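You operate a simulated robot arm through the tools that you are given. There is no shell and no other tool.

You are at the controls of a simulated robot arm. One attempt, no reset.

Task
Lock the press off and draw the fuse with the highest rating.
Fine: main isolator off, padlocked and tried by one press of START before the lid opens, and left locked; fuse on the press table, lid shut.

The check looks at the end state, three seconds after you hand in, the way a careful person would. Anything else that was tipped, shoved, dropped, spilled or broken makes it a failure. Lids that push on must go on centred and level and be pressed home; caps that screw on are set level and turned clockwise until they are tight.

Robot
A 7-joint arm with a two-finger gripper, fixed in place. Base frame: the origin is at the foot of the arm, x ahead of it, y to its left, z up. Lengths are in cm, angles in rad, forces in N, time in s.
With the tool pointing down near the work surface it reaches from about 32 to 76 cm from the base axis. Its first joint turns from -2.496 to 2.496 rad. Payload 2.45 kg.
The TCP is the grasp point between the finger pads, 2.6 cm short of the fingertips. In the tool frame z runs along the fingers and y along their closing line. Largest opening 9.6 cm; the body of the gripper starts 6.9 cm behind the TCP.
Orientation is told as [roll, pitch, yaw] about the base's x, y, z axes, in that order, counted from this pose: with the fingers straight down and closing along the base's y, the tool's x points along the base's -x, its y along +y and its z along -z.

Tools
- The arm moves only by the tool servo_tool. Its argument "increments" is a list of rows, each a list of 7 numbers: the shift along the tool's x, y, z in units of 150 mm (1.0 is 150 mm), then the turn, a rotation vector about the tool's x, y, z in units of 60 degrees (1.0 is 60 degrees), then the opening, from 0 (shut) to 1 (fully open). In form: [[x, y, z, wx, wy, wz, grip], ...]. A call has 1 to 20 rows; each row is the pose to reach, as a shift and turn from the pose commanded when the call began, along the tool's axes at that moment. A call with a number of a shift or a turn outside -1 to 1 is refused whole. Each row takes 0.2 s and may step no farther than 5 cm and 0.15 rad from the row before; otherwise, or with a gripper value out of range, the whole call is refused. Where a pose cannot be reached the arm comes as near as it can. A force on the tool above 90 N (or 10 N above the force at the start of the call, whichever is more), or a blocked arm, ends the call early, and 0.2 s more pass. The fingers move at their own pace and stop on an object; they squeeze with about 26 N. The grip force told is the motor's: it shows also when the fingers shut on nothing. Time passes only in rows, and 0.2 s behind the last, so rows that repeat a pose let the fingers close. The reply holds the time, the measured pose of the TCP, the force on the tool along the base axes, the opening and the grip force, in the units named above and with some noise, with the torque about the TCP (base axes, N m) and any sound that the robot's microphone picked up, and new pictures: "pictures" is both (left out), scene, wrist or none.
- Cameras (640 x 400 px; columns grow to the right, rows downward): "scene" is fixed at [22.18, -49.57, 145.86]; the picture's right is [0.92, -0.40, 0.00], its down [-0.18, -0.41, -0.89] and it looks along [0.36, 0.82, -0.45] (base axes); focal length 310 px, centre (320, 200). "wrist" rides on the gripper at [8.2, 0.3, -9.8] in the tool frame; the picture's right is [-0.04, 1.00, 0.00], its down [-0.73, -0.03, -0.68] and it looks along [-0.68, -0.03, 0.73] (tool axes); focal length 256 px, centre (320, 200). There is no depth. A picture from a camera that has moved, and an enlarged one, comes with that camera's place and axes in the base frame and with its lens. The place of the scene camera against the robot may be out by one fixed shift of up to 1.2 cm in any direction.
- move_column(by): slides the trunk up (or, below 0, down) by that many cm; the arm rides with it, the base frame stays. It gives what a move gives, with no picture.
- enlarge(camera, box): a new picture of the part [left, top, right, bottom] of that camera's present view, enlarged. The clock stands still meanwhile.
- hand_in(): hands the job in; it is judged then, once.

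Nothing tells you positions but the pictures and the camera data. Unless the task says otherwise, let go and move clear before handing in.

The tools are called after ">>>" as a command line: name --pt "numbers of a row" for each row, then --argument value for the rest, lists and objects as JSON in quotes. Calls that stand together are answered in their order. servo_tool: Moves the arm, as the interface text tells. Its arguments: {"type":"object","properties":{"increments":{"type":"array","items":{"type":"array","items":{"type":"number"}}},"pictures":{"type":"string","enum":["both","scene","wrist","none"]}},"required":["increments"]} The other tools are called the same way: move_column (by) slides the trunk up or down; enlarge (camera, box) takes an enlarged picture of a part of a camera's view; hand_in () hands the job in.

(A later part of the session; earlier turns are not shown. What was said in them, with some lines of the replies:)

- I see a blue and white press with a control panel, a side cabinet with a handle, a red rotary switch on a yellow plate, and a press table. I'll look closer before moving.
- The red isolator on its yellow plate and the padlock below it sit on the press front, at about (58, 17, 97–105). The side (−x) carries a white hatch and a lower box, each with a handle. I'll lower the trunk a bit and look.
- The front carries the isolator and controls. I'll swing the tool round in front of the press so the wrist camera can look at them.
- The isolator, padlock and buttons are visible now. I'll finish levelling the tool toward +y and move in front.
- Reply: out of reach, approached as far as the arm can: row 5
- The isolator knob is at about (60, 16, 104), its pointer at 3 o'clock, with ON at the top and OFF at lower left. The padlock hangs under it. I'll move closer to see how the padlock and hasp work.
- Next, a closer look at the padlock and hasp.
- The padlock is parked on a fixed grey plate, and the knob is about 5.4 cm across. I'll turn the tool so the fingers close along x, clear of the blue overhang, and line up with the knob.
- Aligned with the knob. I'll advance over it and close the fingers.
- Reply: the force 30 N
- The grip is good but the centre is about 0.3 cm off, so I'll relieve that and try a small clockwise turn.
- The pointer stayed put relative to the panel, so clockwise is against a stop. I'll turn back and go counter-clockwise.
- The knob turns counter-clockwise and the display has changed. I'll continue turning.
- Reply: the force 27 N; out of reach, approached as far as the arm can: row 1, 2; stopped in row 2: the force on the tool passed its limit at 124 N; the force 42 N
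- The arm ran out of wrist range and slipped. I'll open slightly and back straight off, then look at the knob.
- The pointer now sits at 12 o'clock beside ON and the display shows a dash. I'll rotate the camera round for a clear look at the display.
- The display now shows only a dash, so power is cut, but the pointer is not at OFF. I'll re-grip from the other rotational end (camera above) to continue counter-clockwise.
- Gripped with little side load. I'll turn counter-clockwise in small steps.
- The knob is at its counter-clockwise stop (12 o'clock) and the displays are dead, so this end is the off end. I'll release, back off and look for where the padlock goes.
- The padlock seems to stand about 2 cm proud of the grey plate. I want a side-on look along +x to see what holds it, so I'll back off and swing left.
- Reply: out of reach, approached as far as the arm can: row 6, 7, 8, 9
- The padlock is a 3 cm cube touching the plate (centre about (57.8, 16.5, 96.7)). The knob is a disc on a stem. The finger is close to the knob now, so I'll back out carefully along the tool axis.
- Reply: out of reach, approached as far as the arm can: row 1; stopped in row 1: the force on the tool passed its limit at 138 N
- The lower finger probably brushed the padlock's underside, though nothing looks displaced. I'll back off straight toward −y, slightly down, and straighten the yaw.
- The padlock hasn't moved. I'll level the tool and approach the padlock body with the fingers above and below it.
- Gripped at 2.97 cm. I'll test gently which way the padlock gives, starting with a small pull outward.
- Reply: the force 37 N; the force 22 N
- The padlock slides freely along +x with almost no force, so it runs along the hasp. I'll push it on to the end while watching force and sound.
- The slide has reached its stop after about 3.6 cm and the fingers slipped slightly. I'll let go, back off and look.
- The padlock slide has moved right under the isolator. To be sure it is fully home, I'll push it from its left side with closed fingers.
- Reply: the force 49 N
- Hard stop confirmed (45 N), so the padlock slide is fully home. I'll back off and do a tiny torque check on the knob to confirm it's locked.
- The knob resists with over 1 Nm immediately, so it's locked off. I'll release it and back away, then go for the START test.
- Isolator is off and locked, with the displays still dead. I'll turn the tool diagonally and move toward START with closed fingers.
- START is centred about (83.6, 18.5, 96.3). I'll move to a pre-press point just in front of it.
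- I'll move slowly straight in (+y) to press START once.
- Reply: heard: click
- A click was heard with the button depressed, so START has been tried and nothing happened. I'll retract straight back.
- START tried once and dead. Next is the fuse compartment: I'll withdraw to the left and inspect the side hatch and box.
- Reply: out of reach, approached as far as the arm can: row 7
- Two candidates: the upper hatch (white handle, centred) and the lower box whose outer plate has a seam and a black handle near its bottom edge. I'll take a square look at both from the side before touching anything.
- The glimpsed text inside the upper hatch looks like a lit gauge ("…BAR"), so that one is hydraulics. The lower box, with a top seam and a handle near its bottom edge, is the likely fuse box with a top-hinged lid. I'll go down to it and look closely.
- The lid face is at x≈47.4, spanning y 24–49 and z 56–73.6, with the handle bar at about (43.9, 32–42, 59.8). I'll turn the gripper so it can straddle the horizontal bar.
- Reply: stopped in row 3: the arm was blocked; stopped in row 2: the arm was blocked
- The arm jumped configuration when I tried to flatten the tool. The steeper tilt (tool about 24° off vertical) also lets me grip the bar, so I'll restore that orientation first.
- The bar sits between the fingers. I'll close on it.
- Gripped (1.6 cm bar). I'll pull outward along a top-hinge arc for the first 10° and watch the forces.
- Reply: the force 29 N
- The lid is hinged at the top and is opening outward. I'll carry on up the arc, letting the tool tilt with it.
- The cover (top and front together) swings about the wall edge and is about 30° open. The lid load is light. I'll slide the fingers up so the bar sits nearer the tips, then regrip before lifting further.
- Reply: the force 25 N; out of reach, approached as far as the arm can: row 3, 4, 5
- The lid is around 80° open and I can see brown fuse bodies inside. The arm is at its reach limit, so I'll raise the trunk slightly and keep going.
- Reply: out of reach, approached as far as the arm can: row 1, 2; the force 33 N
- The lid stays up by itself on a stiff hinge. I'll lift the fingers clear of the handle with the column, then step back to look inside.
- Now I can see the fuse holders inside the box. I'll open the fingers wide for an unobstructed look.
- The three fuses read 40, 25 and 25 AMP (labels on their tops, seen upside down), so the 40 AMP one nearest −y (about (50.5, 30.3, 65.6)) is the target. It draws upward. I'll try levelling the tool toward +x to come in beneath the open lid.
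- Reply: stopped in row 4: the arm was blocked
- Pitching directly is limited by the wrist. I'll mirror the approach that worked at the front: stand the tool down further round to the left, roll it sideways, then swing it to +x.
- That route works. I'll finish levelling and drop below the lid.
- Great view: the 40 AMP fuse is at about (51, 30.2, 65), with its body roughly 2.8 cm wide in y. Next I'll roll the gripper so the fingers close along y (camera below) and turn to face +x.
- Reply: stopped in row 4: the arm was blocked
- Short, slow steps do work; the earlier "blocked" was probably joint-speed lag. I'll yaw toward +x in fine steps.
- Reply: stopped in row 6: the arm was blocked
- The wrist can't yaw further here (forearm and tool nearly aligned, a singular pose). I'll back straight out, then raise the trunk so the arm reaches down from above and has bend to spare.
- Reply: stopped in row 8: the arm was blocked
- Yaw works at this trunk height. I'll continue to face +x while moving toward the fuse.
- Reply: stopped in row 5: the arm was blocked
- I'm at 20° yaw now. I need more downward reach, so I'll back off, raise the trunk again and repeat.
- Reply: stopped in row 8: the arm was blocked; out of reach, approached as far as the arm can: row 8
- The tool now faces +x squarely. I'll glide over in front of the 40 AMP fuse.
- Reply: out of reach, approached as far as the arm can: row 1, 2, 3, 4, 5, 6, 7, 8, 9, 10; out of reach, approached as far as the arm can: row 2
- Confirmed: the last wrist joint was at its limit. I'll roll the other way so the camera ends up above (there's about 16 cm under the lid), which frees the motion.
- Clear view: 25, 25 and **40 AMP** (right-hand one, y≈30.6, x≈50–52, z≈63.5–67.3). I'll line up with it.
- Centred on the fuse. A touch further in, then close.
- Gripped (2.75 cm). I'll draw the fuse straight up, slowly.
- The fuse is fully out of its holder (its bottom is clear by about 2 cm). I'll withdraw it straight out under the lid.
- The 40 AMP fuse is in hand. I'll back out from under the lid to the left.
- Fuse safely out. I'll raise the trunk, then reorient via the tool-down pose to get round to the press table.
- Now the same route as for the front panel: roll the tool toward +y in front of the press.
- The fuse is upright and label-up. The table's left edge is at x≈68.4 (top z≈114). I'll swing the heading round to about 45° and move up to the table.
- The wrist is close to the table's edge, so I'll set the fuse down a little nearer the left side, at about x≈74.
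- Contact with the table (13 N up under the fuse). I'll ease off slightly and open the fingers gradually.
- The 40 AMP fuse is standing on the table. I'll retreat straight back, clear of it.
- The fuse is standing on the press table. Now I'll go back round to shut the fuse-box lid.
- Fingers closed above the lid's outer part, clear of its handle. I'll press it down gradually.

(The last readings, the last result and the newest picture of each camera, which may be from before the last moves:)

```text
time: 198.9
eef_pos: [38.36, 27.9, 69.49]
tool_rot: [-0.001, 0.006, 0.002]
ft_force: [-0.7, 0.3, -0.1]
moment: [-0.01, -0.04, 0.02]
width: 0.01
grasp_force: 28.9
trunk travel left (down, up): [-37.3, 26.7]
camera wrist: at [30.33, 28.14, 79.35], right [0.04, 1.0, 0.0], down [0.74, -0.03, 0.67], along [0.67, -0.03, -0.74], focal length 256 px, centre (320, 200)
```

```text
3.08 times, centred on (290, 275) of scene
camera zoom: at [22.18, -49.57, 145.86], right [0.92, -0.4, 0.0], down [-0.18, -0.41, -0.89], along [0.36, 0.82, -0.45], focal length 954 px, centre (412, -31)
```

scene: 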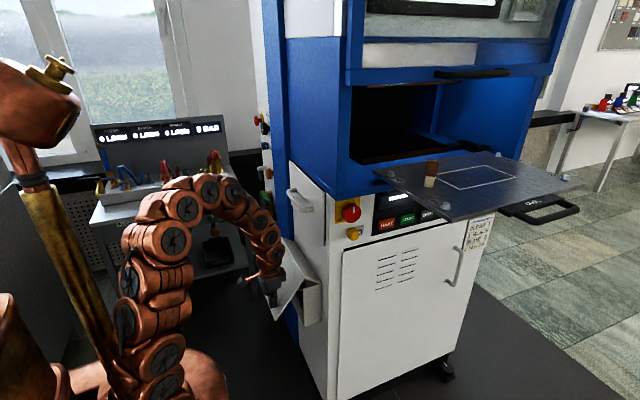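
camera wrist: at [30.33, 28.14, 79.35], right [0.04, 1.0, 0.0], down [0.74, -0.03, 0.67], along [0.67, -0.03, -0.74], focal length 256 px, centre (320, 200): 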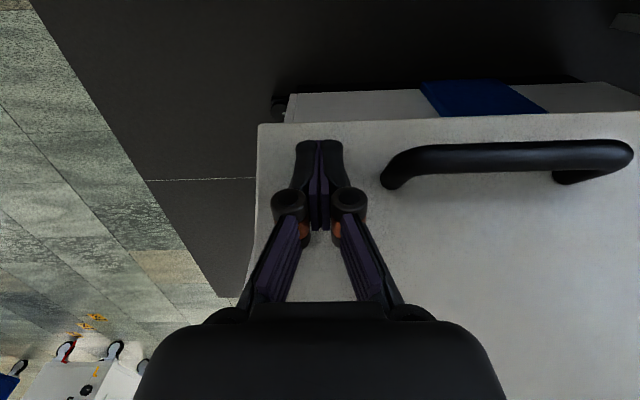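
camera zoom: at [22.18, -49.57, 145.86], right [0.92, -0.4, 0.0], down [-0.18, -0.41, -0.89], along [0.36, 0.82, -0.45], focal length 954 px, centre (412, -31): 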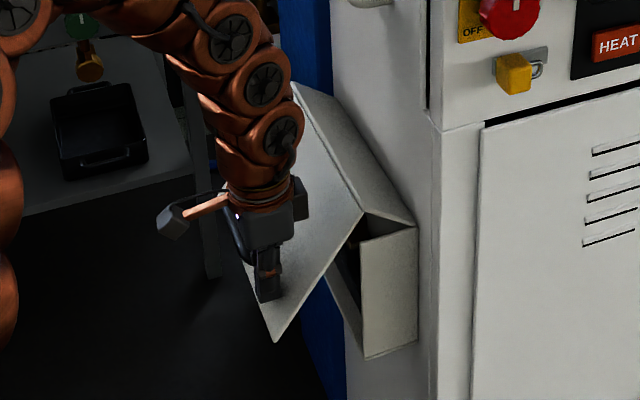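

The lid is down to about 35–40°. Now I'll push it inward (+x) while going lower.

>>> servo_tool --pt "-0.04 0 0.1 0 0 0 0" --pt "-0.09 0 0.2 0 0 0 0" --pt "-0.14 0 0.3 0 0 0 0" --pt "-0.2 0 0.4 0 0 0 0" --pt "-0.27 0 0.47 0 0 0 0" --pt "-0.33 0 0.5 0 0 0 0" --pictures "both"

>>> enlarge --camera "scene" --box '[220, 210, 360, 340]'

```text
time: 200.3
eef_pos: [42.14, 27.61, 61.8]
tool_rot: [-0.016, 0.028, 0.002]
ft_force: [-61.1, 16.6, 12.6]
moment: [-1.87, -7.62, 0.82]
width: 0.02
grasp_force: 28.7
trunk travel left (down, up): [-37.3, 26.7]
stopped in row 6: the force on the tool passed its limit at 106 N (the readings are from after the stop); the commanded pose is now the measured one
camera wrist: at [34.26, 27.99, 71.95], right [0.04, 1.0, -0.02], down [0.75, -0.02, 0.66], along [0.66, -0.04, -0.75], focal length 256 px, centre (320, 200)
```

scene: 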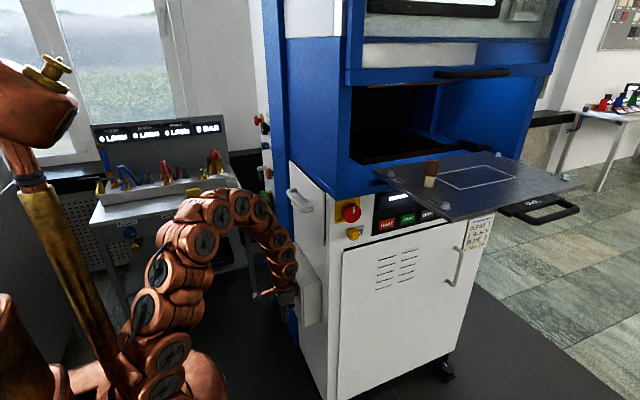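
wrist: 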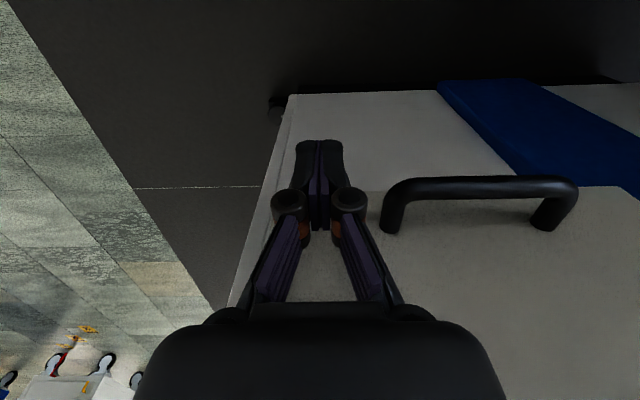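

```text
3.08 times, centred on (290, 275) of scene
camera zoom: at [22.18, -49.57, 145.86], right [0.92, -0.4, 0.0], down [-0.18, -0.41, -0.89], along [0.36, 0.82, -0.45], focal length 954 px, centre (412, -31)
```

zoom: 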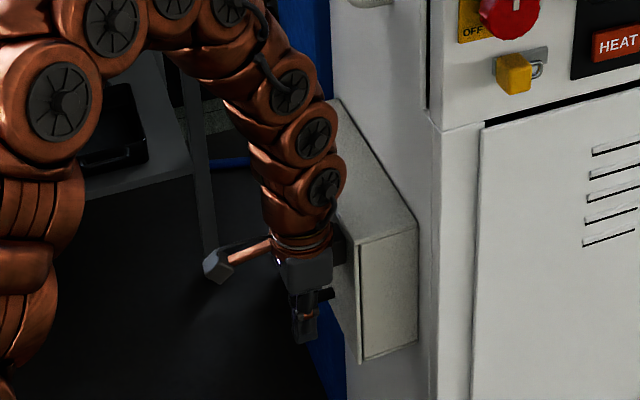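

The lid looks shut; the wrist met it firmly. I'll back off and check.

>>> servo_tool --pt "0.08 0 0 0 0 0 0" --pt "0.2 0 0 0 0 0 0" --pt "0.35 0 -0.05 0 0 0 0" --pt "0.5 0 -0.1 0 0 0 0" --pictures "both"

>>> enlarge --camera "scene" --box '[240, 220, 340, 340]'

>>> enlarge --camera "wrist" --box '[240, 60, 560, 260]'

```text
time: 201.3
eef_pos: [35.19, 27.65, 63.35]
tool_rot: [-0.011, 0.023, -0.002]
ft_force: [-0.3, 0.7, -0.9]
moment: [0.02, 0.01, 0.01]
width: 0.0
grasp_force: 28.9
trunk travel left (down, up): [-37.3, 26.7]
camera wrist: at [27.3, 27.97, 73.4], right [0.04, 1.0, -0.01], down [0.75, -0.02, 0.66], along [0.66, -0.04, -0.75], focal length 256 px, centre (320, 200)
```

scene: 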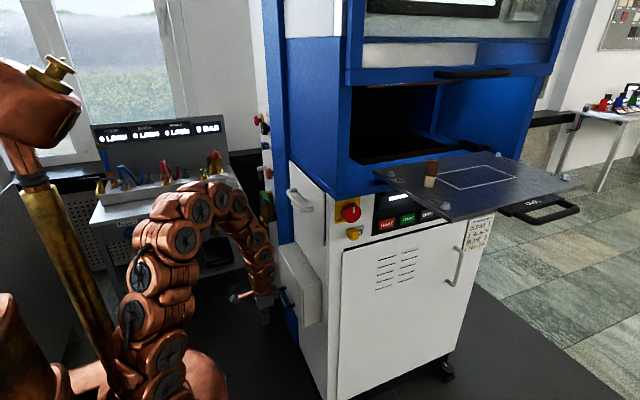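
wrist: 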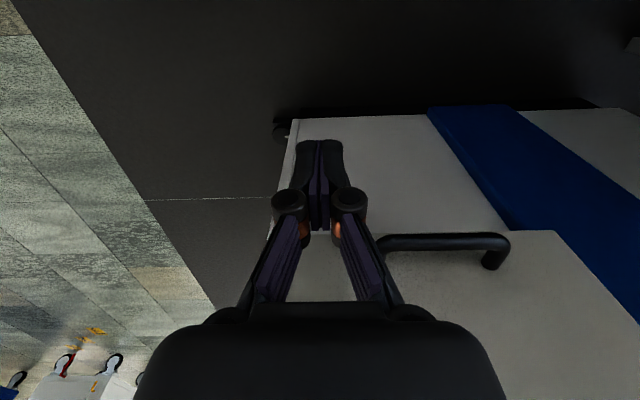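

```text
3.33 times, centred on (290, 280) of scene
camera zoom: at [22.18, -49.57, 145.86], right [0.92, -0.4, 0.0], down [-0.18, -0.41, -0.89], along [0.36, 0.82, -0.45], focal length 1033 px, centre (420, -67)
```

zoom: 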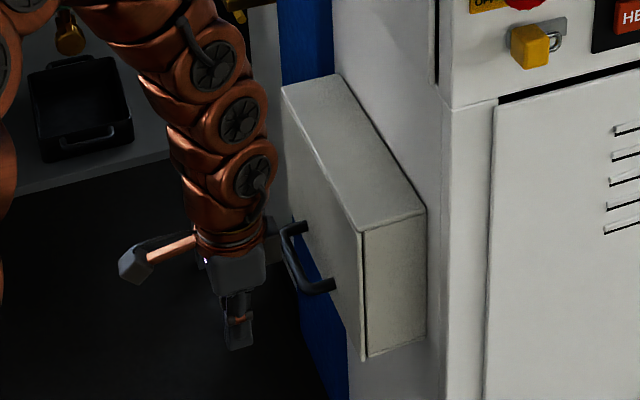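

```text
2.00 times, centred on (400, 160) of wrist
camera zoom: at [27.3, 27.97, 73.4], right [0.04, 1.0, -0.01], down [0.75, -0.02, 0.66], along [0.66, -0.04, -0.75], focal length 512 px, centre (160, 280)
```

zoom: 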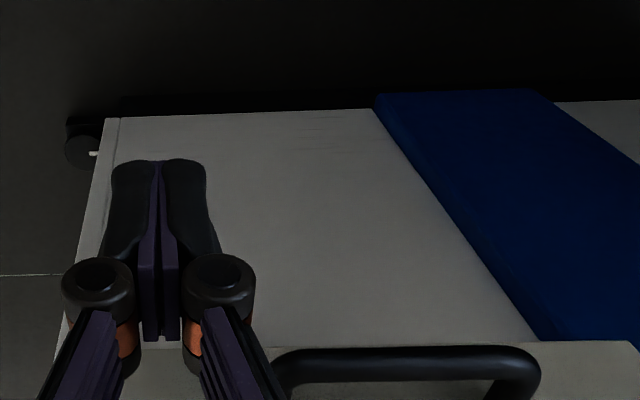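

Nearly shut, though the seam looks a hair wide at the bottom. I'll push the handle bar squarely to press the lid fully home.

>>> servo_tool --pt "0 0.12 0 0 0 0 0" --pt "0 0.25 0.02 0 0 0 0" --pt "0 0.38 0.04 0 0 0 0" --pt "0 0.5 0.07 0 0 0 0" --pt "0 0.62 0.1 0 0 0 0" --pt "-0.1 0.62 0.13 0 0 0 0" --pt "-0.2 0.62 0.13 0 0 0 0" --pictures "wrist"

```text
time: 202.9
eef_pos: [38.26, 36.91, 61.37]
tool_rot: [-0.011, 0.025, 0.001]
ft_force: [-0.7, 0.9, 0.1]
moment: [0.04, -0.03, 0.03]
width: 0.0
grasp_force: 28.1
trunk travel left (down, up): [-37.3, 26.7]
camera wrist: at [30.26, 37.29, 71.4], right [0.04, 1.0, -0.01], down [0.75, -0.02, 0.66], along [0.66, -0.04, -0.75], focal length 256 px, centre (320, 200)
```

wrist: 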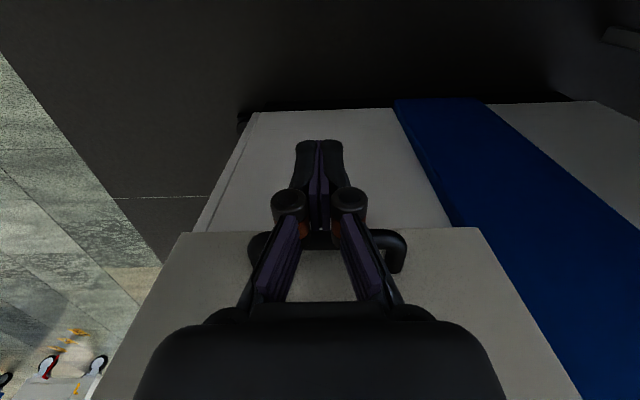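

>>> servo_tool --pt "-0.06 0 0 0 0 0 0" --pt "-0.12 0 0 0 0 0 0" --pt "-0.18 0 0 0 0 0 0" --pt "-0.22 0 0 0 0 0 0" --pt "-0.245 0 0 0 0 0 0" --pictures "none"

```text
time: 204.1
eef_pos: [41.88, 36.77, 61.2]
tool_rot: [-0.012, 0.022, -0.003]
ft_force: [-0.5, 0.1, -0.6]
moment: [-0.02, 0.01, 0.0]
width: 0.0
grasp_force: 28.0
trunk travel left (down, up): [-37.3, 26.7]
```

>>> servo_tool --pt "-0.02 0 0 0 0 0 0" --pt "-0.04 0 0 0 0 0 0" --pt "-0.06 0 0 0 0 0 0" --pictures "none"

```text
time: 204.9
eef_pos: [42.27, 36.73, 61.3]
tool_rot: [-0.016, 0.027, 0.002]
ft_force: [-70.1, -0.7, 2.4]
moment: [0.15, -8.08, -0.08]
width: 0.0
grasp_force: 28.6
trunk travel left (down, up): [-37.3, 26.7]
```

The wrist touches the upper plate before the fingers reach the bar. I'll back off, tilt the fingers forward and push at the bar itself.

>>> servo_tool --pt "0.1 0 0 0 0 0 0" --pt "0.25 0 0 0 -0.08 0 0" --pt "0.25 0 0 0 -0.16 0 0" --pt "0.25 0 0 0 -0.24 0 0" --pt "0.25 0 0 0 -0.32 0 0" --pictures "none"

```text
time: 206.1
eef_pos: [38.93, 36.83, 61.31]
tool_rot: [-0.013, -0.312, 0.002]
ft_force: [1.0, -0.1, -0.1]
moment: [0.01, -0.02, -0.02]
width: 0.0
grasp_force: 28.7
trunk travel left (down, up): [-37.3, 26.7]
```

>>> servo_tool --pt "-0.06 0 0.02 0 0 0 0" --pt "-0.12 0 0.039 0 0 0 0" --pt "-0.15 0 0.048 0 0 0 0" --pt "-0.17 0 0.055 0 0 0 0" --pt "-0.19 0 0.061 0 0 0 0" --pt "-0.205 0 0.066 0 0 0 0" --pictures "none"

```text
time: 207.5
eef_pos: [41.62, 36.93, 61.32]
tool_rot: [-0.017, -0.308, 0.005]
ft_force: [-73.6, 8.2, 3.4]
moment: [0.35, 1.08, 0.0]
width: 0.62
grasp_force: 28.2
trunk travel left (down, up): [-37.3, 26.7]
```

Firm stop at the handle (73 N at the bar): the lid is fully home. Backing off to verify everything.

>>> servo_tool --pt "0.08 0 -0.02 0 0 0 0" --pt "0.2 0 -0.06 0 0.08 0 0" --pt "0.32 0 -0.12 0 0.16 0 0" --pt "0.42 0 -0.2 0 0.24 0 0" --pt "0.48 0 -0.3 0 0.3 0 0.2" --pictures "none"

>>> move_column --by 22

>>> enlarge --camera "scene" --box '[240, 210, 340, 340]'

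>>> enlarge --camera "scene" --box '[300, 140, 500, 265]'

>>> enlarge --camera "wrist" --box '[0, 0, 640, 400]'

```text
time: 208.7
eef_pos: [33.93, 36.78, 63.42]
tool_rot: [-0.01, 0.002, 0.001]
ft_force: [-0.1, 0.2, -0.2]
moment: [0.01, 0.02, -0.02]
width: 1.95
grasp_force: 0.0
trunk travel left (down, up): [-37.3, 26.7]
```

```text
time: 211.0
eef_pos: [33.9, 36.87, 85.39]
tool_rot: [-0.01, 0.005, -0.002]
ft_force: [0.2, 0.2, 0.0]
moment: [-0.02, 0.02, -0.03]
width: 1.93
grasp_force: 0.1
trunk travel left (down, up): [-59.3, 4.7]
```

```text
3.08 times, centred on (290, 275) of scene
camera zoom: at [22.18, -49.57, 145.86], right [0.92, -0.4, 0.0], down [-0.18, -0.41, -0.89], along [0.36, 0.82, -0.45], focal length 954 px, centre (412, -31)
```

zoom: 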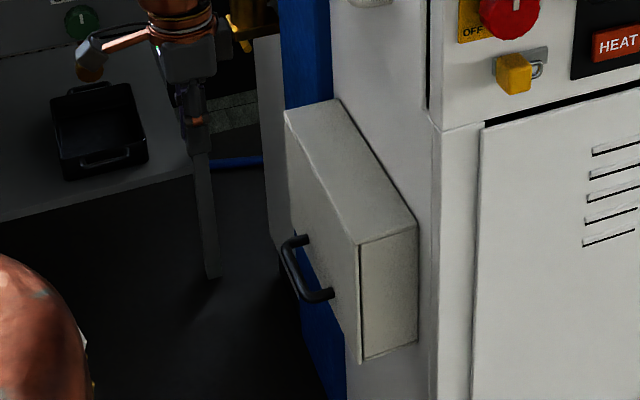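

```text
3.20 times, centred on (400, 202) of scene
camera zoom: at [22.18, -49.57, 145.86], right [0.92, -0.4, 0.0], down [-0.18, -0.41, -0.89], along [0.36, 0.82, -0.45], focal length 992 px, centre (64, 192)
```

zoom: 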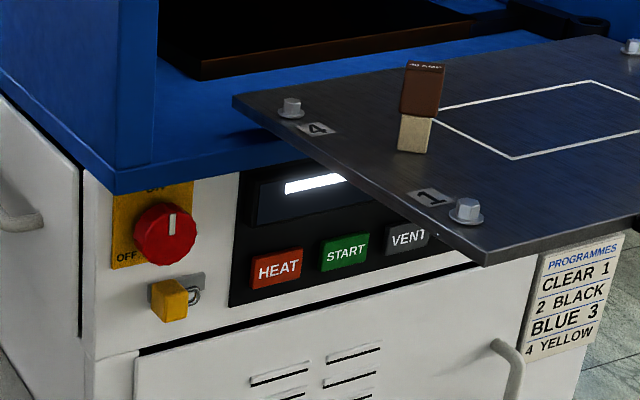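

```text
1.00 times, centred on (320, 200) of wrist (not enlarged: the box is as wide or as high as the picture)
camera zoom: at [25.81, 37.26, 95.13], right [0.04, 1.0, -0.01], down [0.74, -0.02, 0.68], along [0.68, -0.04, -0.74], focal length 256 px, centre (320, 200)
```

zoom: 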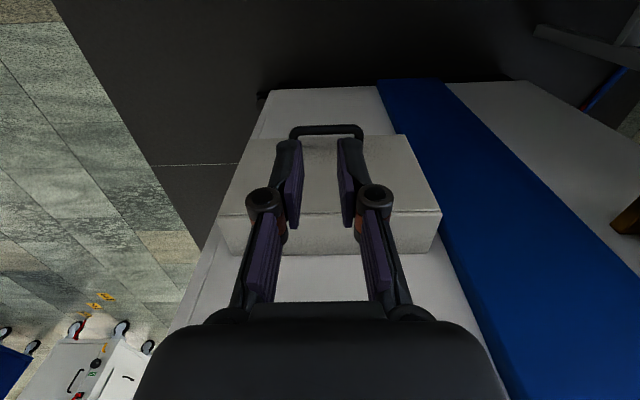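

Everything checks out. The isolator is off with dead displays and the padlock slide is home: the knob would not turn on test. START was pressed once. The 40 AMP fuse stands on the press table, the lid is shut, and the gripper is empty and clear. Handing in.

>>> hand_in

```text
The job is handed in.
```

The press is locked off, the 40 AMP fuse is out and standing on the press table, and the fuse-box lid is shut. The job is handed in; I haven't seen the check's result.

- **Isolator:** I turned it counter-clockwise to its stop and the displays went to dashes. At that stop the pointer sits beside the "ON" label, not "OFF". I went by the dead displays and the stop, because the knob has only about 90° of travel.
- **Padlock:** its slide is pushed home against a hard stop. Afterwards the knob would not turn back when I tried it gently, so it is locked.
- **START:** pressed once, with a click heard and no response, before the lid was opened.
- **Fuse:** the three fuses read 40, 25 and 25 AMP, and I drew the 40. It stands upright near the table's left edge.
- **Lid:** pressed home at the handle until it stopped firmly. The seam looks tight.

While first looking at the padlock, a finger touched something and the force limit stopped the arm at 138 N. It was probably the padlock's underside. Nothing looked displaced afterwards.
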